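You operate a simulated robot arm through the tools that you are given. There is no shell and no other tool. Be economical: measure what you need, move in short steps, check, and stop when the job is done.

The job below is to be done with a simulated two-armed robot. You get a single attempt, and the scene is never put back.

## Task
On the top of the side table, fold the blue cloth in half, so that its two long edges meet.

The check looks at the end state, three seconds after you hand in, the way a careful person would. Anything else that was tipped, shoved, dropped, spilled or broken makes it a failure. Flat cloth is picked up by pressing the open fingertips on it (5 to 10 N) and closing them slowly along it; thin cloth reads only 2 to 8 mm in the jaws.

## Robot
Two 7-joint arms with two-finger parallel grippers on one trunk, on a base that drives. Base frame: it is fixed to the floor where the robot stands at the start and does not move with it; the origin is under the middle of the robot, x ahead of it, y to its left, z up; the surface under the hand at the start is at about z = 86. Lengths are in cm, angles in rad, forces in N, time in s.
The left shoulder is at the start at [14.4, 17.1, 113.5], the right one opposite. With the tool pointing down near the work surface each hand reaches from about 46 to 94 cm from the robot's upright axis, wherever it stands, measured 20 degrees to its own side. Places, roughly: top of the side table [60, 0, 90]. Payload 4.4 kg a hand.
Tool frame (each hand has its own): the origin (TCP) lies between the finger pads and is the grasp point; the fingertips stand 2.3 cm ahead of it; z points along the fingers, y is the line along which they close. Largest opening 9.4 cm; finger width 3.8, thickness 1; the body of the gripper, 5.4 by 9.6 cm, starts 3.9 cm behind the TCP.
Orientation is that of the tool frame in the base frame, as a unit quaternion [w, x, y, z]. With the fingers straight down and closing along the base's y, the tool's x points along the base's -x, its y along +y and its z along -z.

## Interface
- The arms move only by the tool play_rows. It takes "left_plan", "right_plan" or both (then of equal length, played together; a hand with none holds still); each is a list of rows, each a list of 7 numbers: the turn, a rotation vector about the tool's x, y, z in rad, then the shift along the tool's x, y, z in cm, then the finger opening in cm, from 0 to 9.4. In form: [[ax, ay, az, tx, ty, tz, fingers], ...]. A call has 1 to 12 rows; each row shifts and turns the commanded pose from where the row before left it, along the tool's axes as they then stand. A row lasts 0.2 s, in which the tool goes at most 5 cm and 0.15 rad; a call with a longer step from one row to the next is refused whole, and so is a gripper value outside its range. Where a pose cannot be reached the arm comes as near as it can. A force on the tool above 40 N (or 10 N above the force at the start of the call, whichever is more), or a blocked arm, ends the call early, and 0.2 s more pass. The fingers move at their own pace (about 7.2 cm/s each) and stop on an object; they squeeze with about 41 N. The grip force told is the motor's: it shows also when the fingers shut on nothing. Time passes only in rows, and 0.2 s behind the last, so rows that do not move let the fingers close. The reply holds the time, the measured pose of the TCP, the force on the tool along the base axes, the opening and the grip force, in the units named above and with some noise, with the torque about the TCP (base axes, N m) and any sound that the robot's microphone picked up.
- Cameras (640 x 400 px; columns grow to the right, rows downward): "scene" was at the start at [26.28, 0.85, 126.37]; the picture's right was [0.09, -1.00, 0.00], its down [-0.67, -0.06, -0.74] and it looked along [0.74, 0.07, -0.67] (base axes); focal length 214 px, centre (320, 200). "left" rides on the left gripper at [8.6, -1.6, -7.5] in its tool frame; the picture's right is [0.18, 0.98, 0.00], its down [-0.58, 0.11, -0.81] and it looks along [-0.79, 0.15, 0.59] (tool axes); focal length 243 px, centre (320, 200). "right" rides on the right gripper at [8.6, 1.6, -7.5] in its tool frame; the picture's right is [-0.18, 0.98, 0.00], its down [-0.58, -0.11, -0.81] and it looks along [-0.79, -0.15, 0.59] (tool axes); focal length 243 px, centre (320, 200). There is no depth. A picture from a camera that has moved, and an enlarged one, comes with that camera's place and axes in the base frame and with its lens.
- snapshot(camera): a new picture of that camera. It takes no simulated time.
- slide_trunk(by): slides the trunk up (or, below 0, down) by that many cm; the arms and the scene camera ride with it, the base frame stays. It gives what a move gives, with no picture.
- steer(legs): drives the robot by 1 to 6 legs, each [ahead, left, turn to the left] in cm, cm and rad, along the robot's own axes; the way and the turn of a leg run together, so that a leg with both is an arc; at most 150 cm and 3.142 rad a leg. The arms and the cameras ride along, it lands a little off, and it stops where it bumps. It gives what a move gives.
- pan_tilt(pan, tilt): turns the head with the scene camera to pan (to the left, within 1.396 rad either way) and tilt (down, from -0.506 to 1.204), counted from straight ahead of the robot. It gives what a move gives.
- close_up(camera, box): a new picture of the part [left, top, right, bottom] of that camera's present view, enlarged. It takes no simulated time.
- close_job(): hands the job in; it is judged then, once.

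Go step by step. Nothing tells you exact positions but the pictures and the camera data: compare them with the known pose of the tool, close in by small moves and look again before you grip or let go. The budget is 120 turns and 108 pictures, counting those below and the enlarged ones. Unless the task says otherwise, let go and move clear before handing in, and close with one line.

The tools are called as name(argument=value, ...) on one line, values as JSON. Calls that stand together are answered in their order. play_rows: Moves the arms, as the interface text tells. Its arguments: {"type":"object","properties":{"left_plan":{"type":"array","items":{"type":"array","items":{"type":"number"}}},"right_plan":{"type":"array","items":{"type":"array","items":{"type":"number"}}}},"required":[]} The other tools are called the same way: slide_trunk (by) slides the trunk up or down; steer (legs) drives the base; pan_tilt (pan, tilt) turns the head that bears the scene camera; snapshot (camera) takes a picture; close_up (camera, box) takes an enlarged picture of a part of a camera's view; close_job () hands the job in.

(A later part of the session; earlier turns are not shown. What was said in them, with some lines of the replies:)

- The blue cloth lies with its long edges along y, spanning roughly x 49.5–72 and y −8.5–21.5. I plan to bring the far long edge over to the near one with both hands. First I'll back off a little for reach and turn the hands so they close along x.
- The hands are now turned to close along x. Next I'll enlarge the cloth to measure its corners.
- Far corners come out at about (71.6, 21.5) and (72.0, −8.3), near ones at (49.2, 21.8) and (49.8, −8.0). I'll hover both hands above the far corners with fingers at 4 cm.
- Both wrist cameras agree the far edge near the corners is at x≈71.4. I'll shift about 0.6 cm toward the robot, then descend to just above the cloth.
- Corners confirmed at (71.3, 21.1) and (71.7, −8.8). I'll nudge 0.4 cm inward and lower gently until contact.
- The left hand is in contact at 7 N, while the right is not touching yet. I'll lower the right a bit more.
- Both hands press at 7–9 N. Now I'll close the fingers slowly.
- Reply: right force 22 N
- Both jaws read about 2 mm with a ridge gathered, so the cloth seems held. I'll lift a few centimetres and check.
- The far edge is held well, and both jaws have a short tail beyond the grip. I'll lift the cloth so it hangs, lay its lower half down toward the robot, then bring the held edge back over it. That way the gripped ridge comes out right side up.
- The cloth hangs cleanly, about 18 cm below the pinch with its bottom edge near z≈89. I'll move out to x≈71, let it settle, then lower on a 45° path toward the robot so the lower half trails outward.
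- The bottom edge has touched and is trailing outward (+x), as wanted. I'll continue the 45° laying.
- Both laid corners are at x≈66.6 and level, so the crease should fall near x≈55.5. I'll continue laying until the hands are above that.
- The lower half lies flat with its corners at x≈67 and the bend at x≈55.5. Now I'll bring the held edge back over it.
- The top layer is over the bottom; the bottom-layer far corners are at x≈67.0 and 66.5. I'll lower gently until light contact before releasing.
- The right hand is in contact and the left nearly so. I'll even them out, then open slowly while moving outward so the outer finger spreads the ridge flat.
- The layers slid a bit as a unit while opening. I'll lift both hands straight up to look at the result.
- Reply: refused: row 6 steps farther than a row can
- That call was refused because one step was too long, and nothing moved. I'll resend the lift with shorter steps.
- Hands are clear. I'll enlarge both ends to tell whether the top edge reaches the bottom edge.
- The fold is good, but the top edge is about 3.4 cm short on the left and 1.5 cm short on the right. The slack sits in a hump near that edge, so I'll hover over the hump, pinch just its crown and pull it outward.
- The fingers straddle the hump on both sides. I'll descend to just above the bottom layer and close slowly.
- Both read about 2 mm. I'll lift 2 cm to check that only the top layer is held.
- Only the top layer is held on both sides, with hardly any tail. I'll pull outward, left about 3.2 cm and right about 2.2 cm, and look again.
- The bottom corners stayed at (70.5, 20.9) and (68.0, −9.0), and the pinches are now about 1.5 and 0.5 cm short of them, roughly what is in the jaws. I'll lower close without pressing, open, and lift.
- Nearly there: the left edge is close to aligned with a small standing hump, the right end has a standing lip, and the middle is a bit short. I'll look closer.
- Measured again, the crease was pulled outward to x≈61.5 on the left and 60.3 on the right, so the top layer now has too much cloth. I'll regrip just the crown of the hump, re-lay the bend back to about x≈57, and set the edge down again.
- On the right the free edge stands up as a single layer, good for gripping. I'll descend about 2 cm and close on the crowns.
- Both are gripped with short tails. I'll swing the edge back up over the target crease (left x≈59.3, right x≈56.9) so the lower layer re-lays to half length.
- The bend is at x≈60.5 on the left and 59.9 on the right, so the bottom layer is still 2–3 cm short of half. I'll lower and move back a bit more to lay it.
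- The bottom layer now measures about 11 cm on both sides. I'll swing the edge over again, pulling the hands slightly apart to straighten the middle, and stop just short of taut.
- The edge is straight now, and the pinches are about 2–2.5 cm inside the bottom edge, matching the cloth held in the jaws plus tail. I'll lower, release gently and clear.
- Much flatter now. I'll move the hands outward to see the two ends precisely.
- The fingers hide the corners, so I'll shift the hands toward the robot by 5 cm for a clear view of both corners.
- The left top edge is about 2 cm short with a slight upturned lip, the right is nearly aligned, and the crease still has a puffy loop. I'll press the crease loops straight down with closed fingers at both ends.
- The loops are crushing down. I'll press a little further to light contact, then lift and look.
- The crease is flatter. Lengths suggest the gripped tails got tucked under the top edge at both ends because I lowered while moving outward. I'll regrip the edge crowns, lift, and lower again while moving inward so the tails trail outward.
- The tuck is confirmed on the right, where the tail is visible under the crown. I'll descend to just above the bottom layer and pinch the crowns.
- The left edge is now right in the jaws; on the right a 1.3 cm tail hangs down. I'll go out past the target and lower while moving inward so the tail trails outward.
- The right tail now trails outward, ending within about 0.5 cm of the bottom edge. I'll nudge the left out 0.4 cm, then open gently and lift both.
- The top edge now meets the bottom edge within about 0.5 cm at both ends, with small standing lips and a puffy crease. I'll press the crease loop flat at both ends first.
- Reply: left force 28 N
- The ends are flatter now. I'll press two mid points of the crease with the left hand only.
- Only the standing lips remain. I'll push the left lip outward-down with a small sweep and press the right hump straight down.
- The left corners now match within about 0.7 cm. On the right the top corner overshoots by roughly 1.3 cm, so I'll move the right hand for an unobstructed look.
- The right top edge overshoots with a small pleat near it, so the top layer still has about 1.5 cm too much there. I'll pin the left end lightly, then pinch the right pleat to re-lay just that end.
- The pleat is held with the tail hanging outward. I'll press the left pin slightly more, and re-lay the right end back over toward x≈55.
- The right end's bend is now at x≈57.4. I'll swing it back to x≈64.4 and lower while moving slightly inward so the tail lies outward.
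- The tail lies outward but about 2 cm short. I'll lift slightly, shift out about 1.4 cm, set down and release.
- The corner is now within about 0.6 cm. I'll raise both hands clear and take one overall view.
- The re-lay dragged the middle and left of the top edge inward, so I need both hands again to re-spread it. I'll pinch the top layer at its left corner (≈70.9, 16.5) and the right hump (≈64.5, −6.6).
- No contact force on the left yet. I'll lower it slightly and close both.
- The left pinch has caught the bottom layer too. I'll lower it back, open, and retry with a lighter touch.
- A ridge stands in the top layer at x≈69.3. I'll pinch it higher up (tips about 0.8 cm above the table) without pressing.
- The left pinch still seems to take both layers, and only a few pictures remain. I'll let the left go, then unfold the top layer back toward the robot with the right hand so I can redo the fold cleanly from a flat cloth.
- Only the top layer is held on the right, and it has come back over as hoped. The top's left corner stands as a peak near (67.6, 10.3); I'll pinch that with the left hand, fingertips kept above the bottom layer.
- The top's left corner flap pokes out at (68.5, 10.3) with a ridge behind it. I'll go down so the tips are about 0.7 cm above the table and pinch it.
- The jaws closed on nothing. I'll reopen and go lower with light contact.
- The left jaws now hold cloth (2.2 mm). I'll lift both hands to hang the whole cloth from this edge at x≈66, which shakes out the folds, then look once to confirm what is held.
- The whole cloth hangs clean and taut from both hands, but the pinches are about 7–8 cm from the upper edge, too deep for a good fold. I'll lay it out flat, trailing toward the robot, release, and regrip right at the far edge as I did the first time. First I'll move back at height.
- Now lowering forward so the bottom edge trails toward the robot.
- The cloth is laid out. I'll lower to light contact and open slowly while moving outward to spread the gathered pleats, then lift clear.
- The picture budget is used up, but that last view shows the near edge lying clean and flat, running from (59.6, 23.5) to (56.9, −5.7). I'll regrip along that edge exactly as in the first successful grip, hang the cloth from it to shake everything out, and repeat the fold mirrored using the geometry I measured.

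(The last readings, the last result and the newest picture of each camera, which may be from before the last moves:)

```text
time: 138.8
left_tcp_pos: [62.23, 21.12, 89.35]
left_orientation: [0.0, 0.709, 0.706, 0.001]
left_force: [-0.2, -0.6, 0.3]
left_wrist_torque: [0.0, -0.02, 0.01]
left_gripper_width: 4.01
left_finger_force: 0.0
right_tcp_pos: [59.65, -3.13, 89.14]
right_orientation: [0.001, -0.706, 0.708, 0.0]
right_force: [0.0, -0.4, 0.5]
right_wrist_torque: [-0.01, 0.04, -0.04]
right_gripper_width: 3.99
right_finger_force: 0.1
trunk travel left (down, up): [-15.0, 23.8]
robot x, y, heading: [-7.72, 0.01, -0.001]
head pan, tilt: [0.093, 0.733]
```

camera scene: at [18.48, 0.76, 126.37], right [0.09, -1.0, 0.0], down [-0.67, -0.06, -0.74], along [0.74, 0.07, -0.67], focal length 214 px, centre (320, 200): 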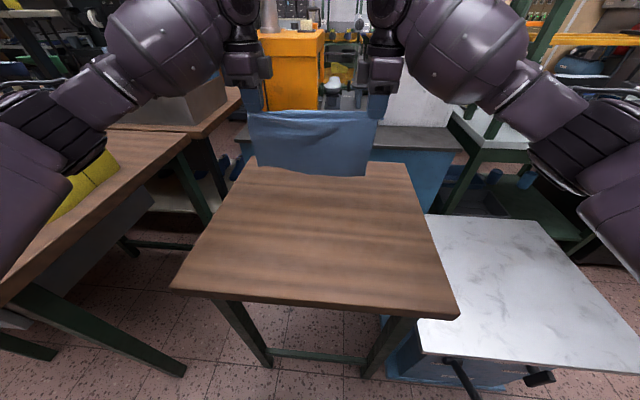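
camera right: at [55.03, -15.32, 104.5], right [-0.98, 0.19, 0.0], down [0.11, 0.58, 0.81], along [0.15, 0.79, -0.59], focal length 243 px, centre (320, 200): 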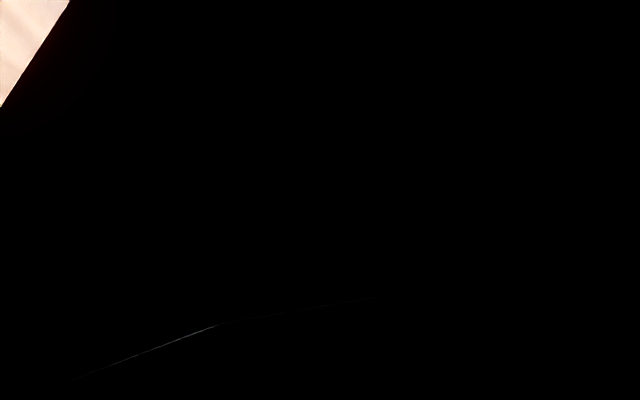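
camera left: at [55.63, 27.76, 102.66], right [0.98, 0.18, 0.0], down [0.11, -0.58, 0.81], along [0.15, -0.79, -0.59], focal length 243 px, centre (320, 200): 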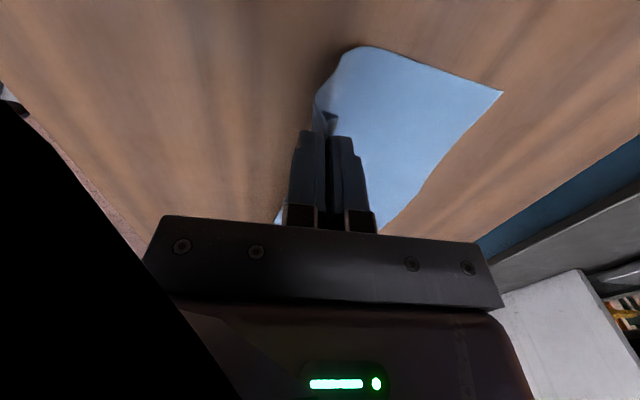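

Both are in place above the near edge. I'll lower to light contact.

play_rows(left_plan=[[0, 0, 0, 0, 0, 0.4, 4], [0, 0, 0, 0, 0, 0.3, 4], [0, 0, 0, 0, 0, 0.25, 4], [0, 0, 0, 0, 0, 0.1, 4], [0, 0, 0, 0, 0, 0, 4]], right_plan=[[0, 0, 0, 0, 0, 0.2, 4], [0, 0, 0, 0, 0, 0.2, 4], [0, 0, 0, 0, 0, 0.15, 4], [0, 0, 0, 0, 0, 0.1, 4], [0, 0, 0, 0, 0, 0, 4]])

```text
time: 140.1
left_tcp_pos: [62.31, 21.17, 88.4]
left_orientation: [0.001, 0.708, 0.706, 0.001]
left_force: [0.9, 0.3, 3.8]
left_wrist_torque: [0.02, 0.02, 0.03]
left_gripper_width: 4.01
left_finger_force: 0.1
right_tcp_pos: [59.61, -3.15, 88.65]
right_orientation: [-0.001, -0.705, 0.709, 0.0]
right_force: [0.2, -0.1, 0.1]
right_wrist_torque: [-0.01, 0.01, 0.0]
right_gripper_width: 3.99
right_finger_force: 0.3
trunk travel left (down, up): [-15.0, 23.8]
robot x, y, heading: [-7.88, -0.41, 0.003]
head pan, tilt: [0.093, 0.733]
```

play_rows(left_plan=[[0, 0, 0, 0, 0, 0.05, 4], [0, 0, 0, 0, 0, 0, 4], [0, 0, 0, 0, 0, 0, 4]], right_plan=[[0, 0, 0, 0, 0, 0.15, 4], [0, 0, 0, 0, 0, 0.08, 4], [0, 0, 0, 0, 0, 0, 4]])

```text
time: 140.8
left_tcp_pos: [62.27, 21.11, 88.41]
left_orientation: [0.0, 0.709, 0.706, 0.001]
left_force: [1.1, 0.4, 4.7]
left_wrist_torque: [0.0, 0.04, 0.02]
left_gripper_width: 3.97
left_finger_force: 0.2
right_tcp_pos: [59.81, -3.19, 88.46]
right_orientation: [0.001, -0.706, 0.709, 0.0]
right_force: [-0.1, -1.2, 7.1]
right_wrist_torque: [-0.05, 0.14, 0.0]
right_gripper_width: 4.03
right_finger_force: 0.4
trunk travel left (down, up): [-15.0, 23.8]
robot x, y, heading: [-7.71, -0.04, -0.0]
head pan, tilt: [0.093, 0.733]
```

Contact is 5–7 N on each hand. I'll close slowly.

play_rows(left_plan=[[0, 0, 0, 0, 0, 0.04, 3.6], [0, 0, 0, 0, 0, 0, 3.2], [0, 0, 0, 0, 0, 0, 2.8], [0, 0, 0, 0, 0, 0, 2.4], [0, 0, 0, 0, 0, 0, 2.0], [0, 0, 0, 0, 0, 0, 1.6], [0, 0, 0, 0, 0, 0, 1.2], [0, 0, 0, 0, 0, 0, 0.8], [0, 0, 0, 0, 0, 0, 0.4], [0, 0, 0, 0, 0, 0, 0], [0, 0, 0, 0, 0, 0, 0], [0, 0, 0, 0, 0, 0, 0]], right_plan=[[0, 0, 0, 0, 0, 0, 3.6], [0, 0, 0, 0, 0, 0, 3.2], [0, 0, 0, 0, 0, 0, 2.8], [0, 0, 0, 0, 0, 0, 2.4], [0, 0, 0, 0, 0, 0, 2.0], [0, 0, 0, 0, 0, 0, 1.6], [0, 0, 0, 0, 0, 0, 1.2], [0, 0, 0, 0, 0, 0, 0.8], [0, 0, 0, 0, 0, 0, 0.4], [0, 0, 0, 0, 0, 0, 0], [0, 0, 0, 0, 0, 0, 0], [0, 0, 0, 0, 0, 0, 0]])

```text
time: 143.4
left_tcp_pos: [62.09, 21.14, 88.34]
left_orientation: [0.001, 0.709, 0.705, 0.0]
left_force: [0.0, -0.4, 9.4]
left_wrist_torque: [-0.01, 0.0, -0.01]
left_gripper_width: 0.19
left_finger_force: 40.6
right_tcp_pos: [59.6, -3.24, 88.53]
right_orientation: [0.001, -0.706, 0.708, -0.001]
right_force: [-2.0, 0.5, 9.2]
right_wrist_torque: [-0.03, 0.11, -0.01]
right_gripper_width: 0.64
right_finger_force: 41.3
trunk travel left (down, up): [-15.0, 23.8]
robot x, y, heading: [-7.77, 0.15, -0.004]
head pan, tilt: [0.093, 0.733]
```

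Left reads 1.9 mm and right 6.4 mm, both within the range for cloth. I'll lift to hang the cloth fully, aligning both hands at x≈54.

play_rows(left_plan=[[0, 0, 0, 0, -0.3, -1.8, 0], [0, 0, 0, 0, -0.4, -1.8, 0], [0, 0, 0, 0, -0.6, -1.8, 0], [0, 0, 0, 0, -0.7, -1.8, 0], [0, 0, 0, 0, -0.8, -1.8, 0], [0, 0, 0, 0, -0.8, -1.8, 0], [0, 0, 0, 0, -0.8, -1.8, 0], [0, 0, 0, 0, -0.8, -1.8, 0], [0, 0, 0, 0, -0.8, -1.8, 0], [0, 0, 0, 0.1, -0.8, -1.8, 0], [0, 0, 0, 0.1, -0.8, -1.8, 0], [0, 0, 0, 0.1, -0.5, -1.8, 0]], right_plan=[[0, 0, 0, 0, 0, -1.8, 0], [0, 0, 0, 0, 0.2, -1.8, 0], [0, 0, 0, 0, 0.3, -1.8, 0], [0, 0, 0, 0, 0.4, -1.8, 0], [0, 0, 0, 0, 0.6, -1.8, 0], [0, 0, 0, 0, 0.6, -1.8, 0], [0, 0, 0, 0, 0.6, -1.8, 0], [0, 0, 0, 0, 0.6, -1.8, 0], [0, 0, 0, 0, 0.6, -1.8, 0], [0, 0, 0, 0.1, 0.6, -1.8, 0], [0, 0, 0, 0.1, 0.6, -1.8, 0], [0, 0, 0, 0.1, 0.5, -1.8, 0]])

play_rows(left_plan=[[0, 0, 0, 0, -0.5, 0, 0], [0, 0, 0, 0, -0.7, 0, 0], [0, 0, 0, 0, -0.8, 0, 0], [0, 0, 0, 0, 0, 0, 0], [0, 0, 0, 0, 0, 0, 0], [0, 0, 0, 0, 0, 0, 0], [0, 0, 0, 0, 0, 0, 0]], right_plan=[[0, 0, 0, 0, 0.5, 0, 0], [0, 0, 0, 0, 0.7, 0, 0], [0, 0, 0, 0, 0.8, 0, 0], [0, 0, 0, 0, 0, 0, 0], [0, 0, 0, 0, 0, 0, 0], [0, 0, 0, 0, 0, 0, 0], [0, 0, 0, 0, 0, 0, 0]])

```text
time: 146.1
left_tcp_pos: [53.9, 21.38, 110.13]
left_orientation: [0.0, 0.708, 0.706, 0.0]
left_force: [-0.5, -2.5, 0.4]
left_wrist_torque: [-0.05, 0.0, 0.02]
left_gripper_width: 0.2
left_finger_force: 41.2
right_tcp_pos: [54.07, -3.46, 110.29]
right_orientation: [0.001, -0.706, 0.708, -0.002]
right_force: [0.4, 2.1, -1.2]
right_wrist_torque: [0.0, -0.04, 0.03]
right_gripper_width: 0.62
right_finger_force: 41.0
trunk travel left (down, up): [-15.0, 23.8]
robot x, y, heading: [-7.83, 0.12, -0.004]
head pan, tilt: [0.093, 0.733]
```

```text
time: 147.7
left_tcp_pos: [52.03, 21.54, 109.8]
left_orientation: [0.0, 0.708, 0.706, 0.0]
left_force: [0.2, -2.8, -1.0]
left_wrist_torque: [-0.06, 0.02, -0.03]
left_gripper_width: 0.19
left_finger_force: 40.8
right_tcp_pos: [52.26, -3.53, 110.03]
right_orientation: [0.0, -0.706, 0.708, 0.0]
right_force: [-0.1, 3.0, 0.0]
right_wrist_torque: [0.05, 0.01, -0.03]
right_gripper_width: 0.63
right_finger_force: 40.9
trunk travel left (down, up): [-15.0, 23.8]
robot x, y, heading: [-8.07, 0.57, -0.0]
head pan, tilt: [0.093, 0.733]
```

Tension between the hands is a steady ±3 N, as in the first hang. I'll lower on the 45° path moving outward (+x) so the bottom edge trails toward the robot.

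play_rows(left_plan=[[0, 0, 0, 0, 0, 0.6, 0], [0, 0, 0, 0, 0.5, 0.5, 0], [0, 0, 0, 0, 0.7, 0.7, 0], [0, 0, 0, 0, 0.8, 0.8, 0], [0, 0, 0, 0, 0.8, 0.8, 0], [0, 0, 0, 0, 0.8, 0.8, 0], [0, 0, 0, 0, 0.8, 0.8, 0], [0, 0, 0, 0, 0.8, 0.8, 0], [0, 0, 0, 0, 0.8, 0.8, 0], [0, 0, 0, 0, 0.8, 0.8, 0], [0, 0, 0, 0, 0.8, 0.8, 0], [0, 0, 0, 0, 0.8, 0.8, 0]], right_plan=[[0, 0, 0, 0, 0, 0.8, 0], [0, 0, 0, 0, -0.5, 0.5, 0], [0, 0, 0, 0, -0.7, 0.7, 0], [0, 0, 0, 0, -0.8, 0.8, 0], [0, 0, 0, 0, -0.8, 0.8, 0], [0, 0, 0, 0, -0.8, 0.8, 0], [0, 0, 0, 0, -0.8, 0.8, 0], [0, 0, 0, 0, -0.8, 0.8, 0], [0, 0, 0, 0, -0.8, 0.8, 0], [0, 0, 0, 0, -0.8, 0.8, 0], [0, 0, 0, 0, -0.8, 0.8, 0], [0, 0, 0, 0, -0.8, 0.8, 0]])

play_rows(left_plan=[[0, 0, 0, 0, 0.8, 0.8, 0], [0, 0, 0, 0, 0.8, 0.8, 0], [0, 0, 0, 0, 0.8, 0.8, 0], [0, 0, 0, 0, 0.8, 0.8, 0], [0, 0, 0, 0, 0.8, 0.8, 0], [0, 0, 0, 0, 0.8, 0.8, 0], [0, 0, 0, 0, 0.8, 0.7, 0], [0, 0, 0, 0, 0.6, 0.4, 0], [0, 0, 0, 0, 0, 0, 0], [0, 0, 0, 0, 0, 0, 0]], right_plan=[[0, 0, 0, 0, -0.8, 0.8, 0], [0, 0, 0, 0, -0.8, 0.8, 0], [0, 0, 0, 0, -0.8, 0.8, 0], [0, 0, 0, 0, -0.8, 0.8, 0], [0, 0, 0, 0, -0.8, 0.8, 0], [0, 0, 0, 0, -0.8, 0.8, 0], [0, 0, 0, 0, -0.8, 0.7, 0], [0, 0, 0, 0, -0.6, 0.4, 0], [0, 0, 0, 0, 0, 0, 0], [0, 0, 0, 0, 0, 0, 0]])

```text
time: 150.2
left_tcp_pos: [60.53, 21.53, 100.75]
left_orientation: [-0.001, 0.708, 0.706, -0.001]
left_force: [0.8, -3.0, 0.0]
left_wrist_torque: [-0.05, -0.01, 0.01]
left_gripper_width: 0.23
left_finger_force: 41.7
right_tcp_pos: [60.63, -3.53, 100.48]
right_orientation: [0.0, -0.705, 0.709, 0.0]
right_force: [0.1, 4.1, 0.0]
right_wrist_torque: [0.04, 0.02, 0.01]
right_gripper_width: 0.63
right_finger_force: 40.6
trunk travel left (down, up): [-15.0, 23.8]
robot x, y, heading: [-7.96, 0.18, -0.009]
head pan, tilt: [0.093, 0.733]
```

```text
time: 152.4
left_tcp_pos: [66.64, 21.33, 94.95]
left_orientation: [0.0, 0.709, 0.705, -0.001]
left_force: [0.2, -2.9, 0.0]
left_wrist_torque: [-0.04, -0.02, 0.0]
left_gripper_width: 0.19
left_finger_force: 40.9
right_tcp_pos: [66.77, -3.51, 94.88]
right_orientation: [0.0, -0.706, 0.709, 0.0]
right_force: [-0.9, 2.5, 0.0]
right_wrist_torque: [0.01, 0.03, 0.01]
right_gripper_width: 0.63
right_finger_force: 40.9
trunk travel left (down, up): [-15.0, 23.8]
robot x, y, heading: [-7.62, 0.07, -0.003]
head pan, tilt: [0.093, 0.733]
```

Both hands are now above the intended crease (x≈67), with the lower half laid back to x≈56. I'll swing the held edge back toward the robot, ending with a small outward move while lowering so the tails trail toward the edge.

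play_rows(left_plan=[[0, 0, 0, 0, 0.5, 0.4, 0], [0, 0, 0, 0, -0.7, 0, 0], [0, 0, 0, 0, -0.77, 0.1, 0], [0, 0, 0, 0, -0.77, 0.2, 0], [0, 0, 0, 0, -0.77, 0.4, 0], [0, 0, 0, 0, -0.77, 0.5, 0], [0, 0, 0, 0, -0.77, 0.6, 0], [0, 0, 0, 0, -0.77, 0.7, 0], [0, 0, 0, 0, -0.77, 0.8, 0], [0, 0, 0, 0, -0.77, 0.9, 0], [0, 0, 0, 0, 0.25, 0.6, 0], [0, 0, 0, 0, 0.25, 0.5, 0]], right_plan=[[0, 0, 0, 0, -0.5, 0.4, 0], [0, 0, 0, 0, 0.7, 0, 0], [0, 0, 0, 0, 0.77, 0.1, 0], [0, 0, 0, 0, 0.77, 0.2, 0], [0, 0, 0, 0, 0.77, 0.4, 0], [0, 0, 0, 0, 0.77, 0.5, 0], [0, 0, 0, 0, 0.77, 0.6, 0], [0, 0, 0, 0, 0.77, 0.7, 0], [0, 0, 0, 0, 0.77, 0.8, 0], [0, 0, 0, 0, 0.77, 0.9, 0], [0, 0, 0, 0, -0.25, 0.6, 0], [0, 0, 0, 0, -0.25, 0.4, 0]])

```text
time: 155.1
left_tcp_pos: [60.76, 21.41, 89.36]
left_orientation: [0.0, 0.708, 0.706, 0.001]
left_force: [0.0, -3.9, -0.1]
left_wrist_torque: [-0.07, -0.01, 0.03]
left_gripper_width: 0.2
left_finger_force: 40.7
right_tcp_pos: [60.85, -3.54, 89.25]
right_orientation: [0.0, -0.706, 0.708, 0.0]
right_force: [0.4, 3.1, 0.3]
right_wrist_torque: [0.04, -0.02, 0.01]
right_gripper_width: 0.62
right_finger_force: 41.0
trunk travel left (down, up): [-15.0, 23.8]
robot x, y, heading: [-7.8, -0.16, -0.005]
head pan, tilt: [0.093, 0.733]
```

The edge is lowered. I'll release with almost no pressing, opening while shifting toward the robot so the outer fingers spread the gathered pleat, then lift straight up.

play_rows(left_plan=[[0, 0, 0, 0, 0, 0.35, 0], [0, 0, 0, 0, 0, 0, 0], [0, 0, 0, 0, -0.2, 0, 0.5], [0, 0, 0, 0, -0.2, 0, 0.9], [0, 0, 0, 0, -0.2, 0, 1.3], [0, 0, 0, 0, -0.2, 0, 1.7], [0, 0, 0, 0, -0.2, 0, 2.1], [0, 0, 0, 0, -0.2, 0, 2.5], [0, 0, 0, 0, 0, 0, 2.8], [0, 0, 0, 0, 0, -0.8, 2.8], [0, 0, 0, 0, 0, -2, 2.8], [0, 0, 0, 0, 0, -4, 2.8]], right_plan=[[0, 0, 0, 0, 0, 0.25, 0], [0, 0, 0, 0, 0, 0, 0], [0, 0, 0, 0, 0.2, 0, 0.9], [0, 0, 0, 0, 0.2, 0, 1.3], [0, 0, 0, 0, 0.2, 0, 1.7], [0, 0, 0, 0, 0.2, 0, 2.1], [0, 0, 0, 0, 0.2, 0, 2.5], [0, 0, 0, 0, 0.2, 0, 2.9], [0, 0, 0, 0, 0, 0, 2.9], [0, 0, 0, 0, 0, -0.8, 2.9], [0, 0, 0, 0, 0, -2, 2.9], [0, 0, 0, 0, 0, -4, 2.9]])

```text
time: 157.7
left_tcp_pos: [59.51, 21.57, 96.1]
left_orientation: [0.001, 0.708, 0.706, 0.0]
left_force: [-0.3, -0.4, 0.7]
left_wrist_torque: [0.02, 0.0, -0.04]
left_gripper_width: 2.8
left_finger_force: 0.1
right_tcp_pos: [59.71, -3.82, 96.01]
right_orientation: [0.0, -0.706, 0.708, -0.002]
right_force: [-0.9, 0.1, 0.2]
right_wrist_torque: [-0.01, -0.02, 0.01]
right_gripper_width: 2.87
right_finger_force: 0.0
trunk travel left (down, up): [-15.0, 23.8]
robot x, y, heading: [-7.86, -0.15, -0.006]
head pan, tilt: [0.093, 0.733]
```

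Released. With closed fingers I'll now gently sweep the small hump outward (toward the near edge), the stroke that worked earlier, and lift off.

play_rows(left_plan=[[0, 0, 0, 0, 1.4, 0, 0], [0, 0, 0, 0, 0, 3, 0], [0, 0, 0, 0, 0, 3.3, 0], [0, 0, 0, 0, -0.5, 0.25, 0], [0, 0, 0, 0, -0.5, 0.2, 0], [0, 0, 0, 0, -0.6, 0.2, 0], [0, 0, 0, 0, -0.6, 0.15, 0], [0, 0, 0, 0, -0.6, 0.1, 0], [0, 0, 0, 0, -0.3, 0.1, 0], [0, 0, 0, 0, 0, 0.05, 0], [0, 0, 0, 0, 0, 0, 0], [0, 0, 0, 0, 0, -1.5, 0]], right_plan=[[0, 0, 0, 0, -1.3, 0, 0], [0, 0, 0, 0, 0, 3, 0], [0, 0, 0, 0, 0, 3.2, 0], [0, 0, 0, 0, 0.5, 0.25, 0], [0, 0, 0, 0, 0.5, 0.2, 0], [0, 0, 0, 0, 0.6, 0.15, 0], [0, 0, 0, 0, 0.6, 0.15, 0], [0, 0, 0, 0, 0.6, 0.1, 0], [0, 0, 0, 0, 0.3, 0.05, 0], [0, 0, 0, 0, 0, 0.05, 0], [0, 0, 0, 0, 0, 0, 0], [0, 0, 0, 0, 0, -1.5, 0]])

```text
time: 160.2
left_tcp_pos: [57.8, 21.4, 90.12]
left_orientation: [0.0, 0.709, 0.705, 0.0]
left_force: [0.5, -0.3, -0.1]
left_wrist_torque: [0.0, -0.02, 0.02]
left_gripper_width: 0.0
left_finger_force: 41.2
right_tcp_pos: [57.84, -3.5, 90.35]
right_orientation: [0.0, -0.706, 0.708, 0.0]
right_force: [-0.4, 0.1, 0.0]
right_wrist_torque: [0.01, -0.06, 0.02]
right_gripper_width: 0.02
right_finger_force: 41.5
trunk travel left (down, up): [-15.0, 23.8]
robot x, y, heading: [-7.58, -0.31, -0.004]
head pan, tilt: [0.093, 0.733]
```

Next I'll press the crease loop down at both ends (x≈66), vertically only.

play_rows(left_plan=[[0, 0, 0, 0, 0, -3, 0], [0, 0, 0, 0, 4, 0, 0], [0, 0, 0, 0, 4.2, 0, 0], [0, 0, 0, 0, 0, 3, 0], [0, 0, 0, 0, 0, 0.7, 0], [0, 0, 0, 0, 0, 0.4, 0], [0, 0, 0, 0, 0, 0.2, 0], [0, 0, 0, 0, 0, 0.1, 0], [0, 0, 0, 0, 0, 0, 0], [0, 0, 0, 0, 0, -1.5, 0], [0, 0, 0, 0, 0, -4, 0], [0, 0, 0, 0, 0, -4, 0]], right_plan=[[0, 0, 0, 0, 0, -3, 0], [0, 0, 0, 0, -4, 0, 0], [0, 0, 0, 0, -4.2, 0, 0], [0, 0, 0, 0, 0, 3, 0], [0, 0, 0, 0, 0, 0.8, 0], [0, 0, 0, 0, 0, 0.4, 0], [0, 0, 0, 0, 0, 0.2, 0], [0, 0, 0, 0, 0, 0.1, 0], [0, 0, 0, 0, 0, 0, 0], [0, 0, 0, 0, 0, -1.5, 0], [0, 0, 0, 0, 0, -4, 0], [0, 0, 0, 0, 0, -4, 0]])

play_rows(left_plan=[[0, 0, 0, 4, 0, 0, 0], [0, 0, 0, 4, 0, 0, 0], [0, 0, 0, 2, -3, 0, 0], [0, 0, 0, 0, -4, 0, 0]], right_plan=[[0, 0, 0, 4, 0, 0, 0], [0, 0, 0, 4, 0, 0, 0], [0, 0, 0, 4, 2, 0, 0], [0, 0, 0, 4, 2, 0, 0]])

```text
time: 162.8
left_tcp_pos: [66.08, 21.62, 98.29]
left_orientation: [0.001, 0.708, 0.706, 0.0]
left_force: [-0.1, 0.0, 0.1]
left_wrist_torque: [0.0, -0.01, 0.0]
left_gripper_width: 0.0
left_finger_force: 41.1
right_tcp_pos: [66.0, -3.49, 98.42]
right_orientation: [0.001, -0.706, 0.709, 0.0]
right_force: [-0.3, 0.0, 0.3]
right_wrist_torque: [0.01, -0.01, 0.02]
right_gripper_width: 0.0
right_finger_force: 40.7
trunk travel left (down, up): [-15.0, 23.8]
robot x, y, heading: [-7.89, -0.41, 0.002]
head pan, tilt: [0.093, 0.733]
```

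```text
time: 163.8
left_tcp_pos: [58.87, 31.21, 98.3]
left_orientation: [0.0, 0.709, 0.705, 0.001]
left_force: [-0.6, -0.6, 0.4]
left_wrist_torque: [0.05, -0.02, -0.01]
left_gripper_width: 0.0
left_finger_force: 40.8
right_tcp_pos: [62.18, -19.71, 98.2]
right_orientation: [0.001, -0.706, 0.708, 0.0]
right_force: [-0.6, -0.5, 1.1]
right_wrist_torque: [0.0, -0.02, 0.01]
right_gripper_width: 0.0
right_finger_force: 40.9
trunk travel left (down, up): [-15.0, 23.8]
robot x, y, heading: [-7.69, -0.06, -0.003]
head pan, tilt: [0.093, 0.733]
```

Both hands are empty and well clear of the cloth. With no pictures left I can't check the result by eye, so I'm handing in now.

close_job()

```text
The job is handed in.
```

I folded the blue cloth and handed in, but I never saw the final fold: the picture budget ran out before I made it. I placed it by calculation from earlier measurements, so I can't confirm that the two long edges meet. The right hand's last grip was also thicker than the left's (6.4 mm against 1.9 mm), so it may have caught extra layers. Nothing else on the table was touched as far as I could tell, and both hands are empty and clear.
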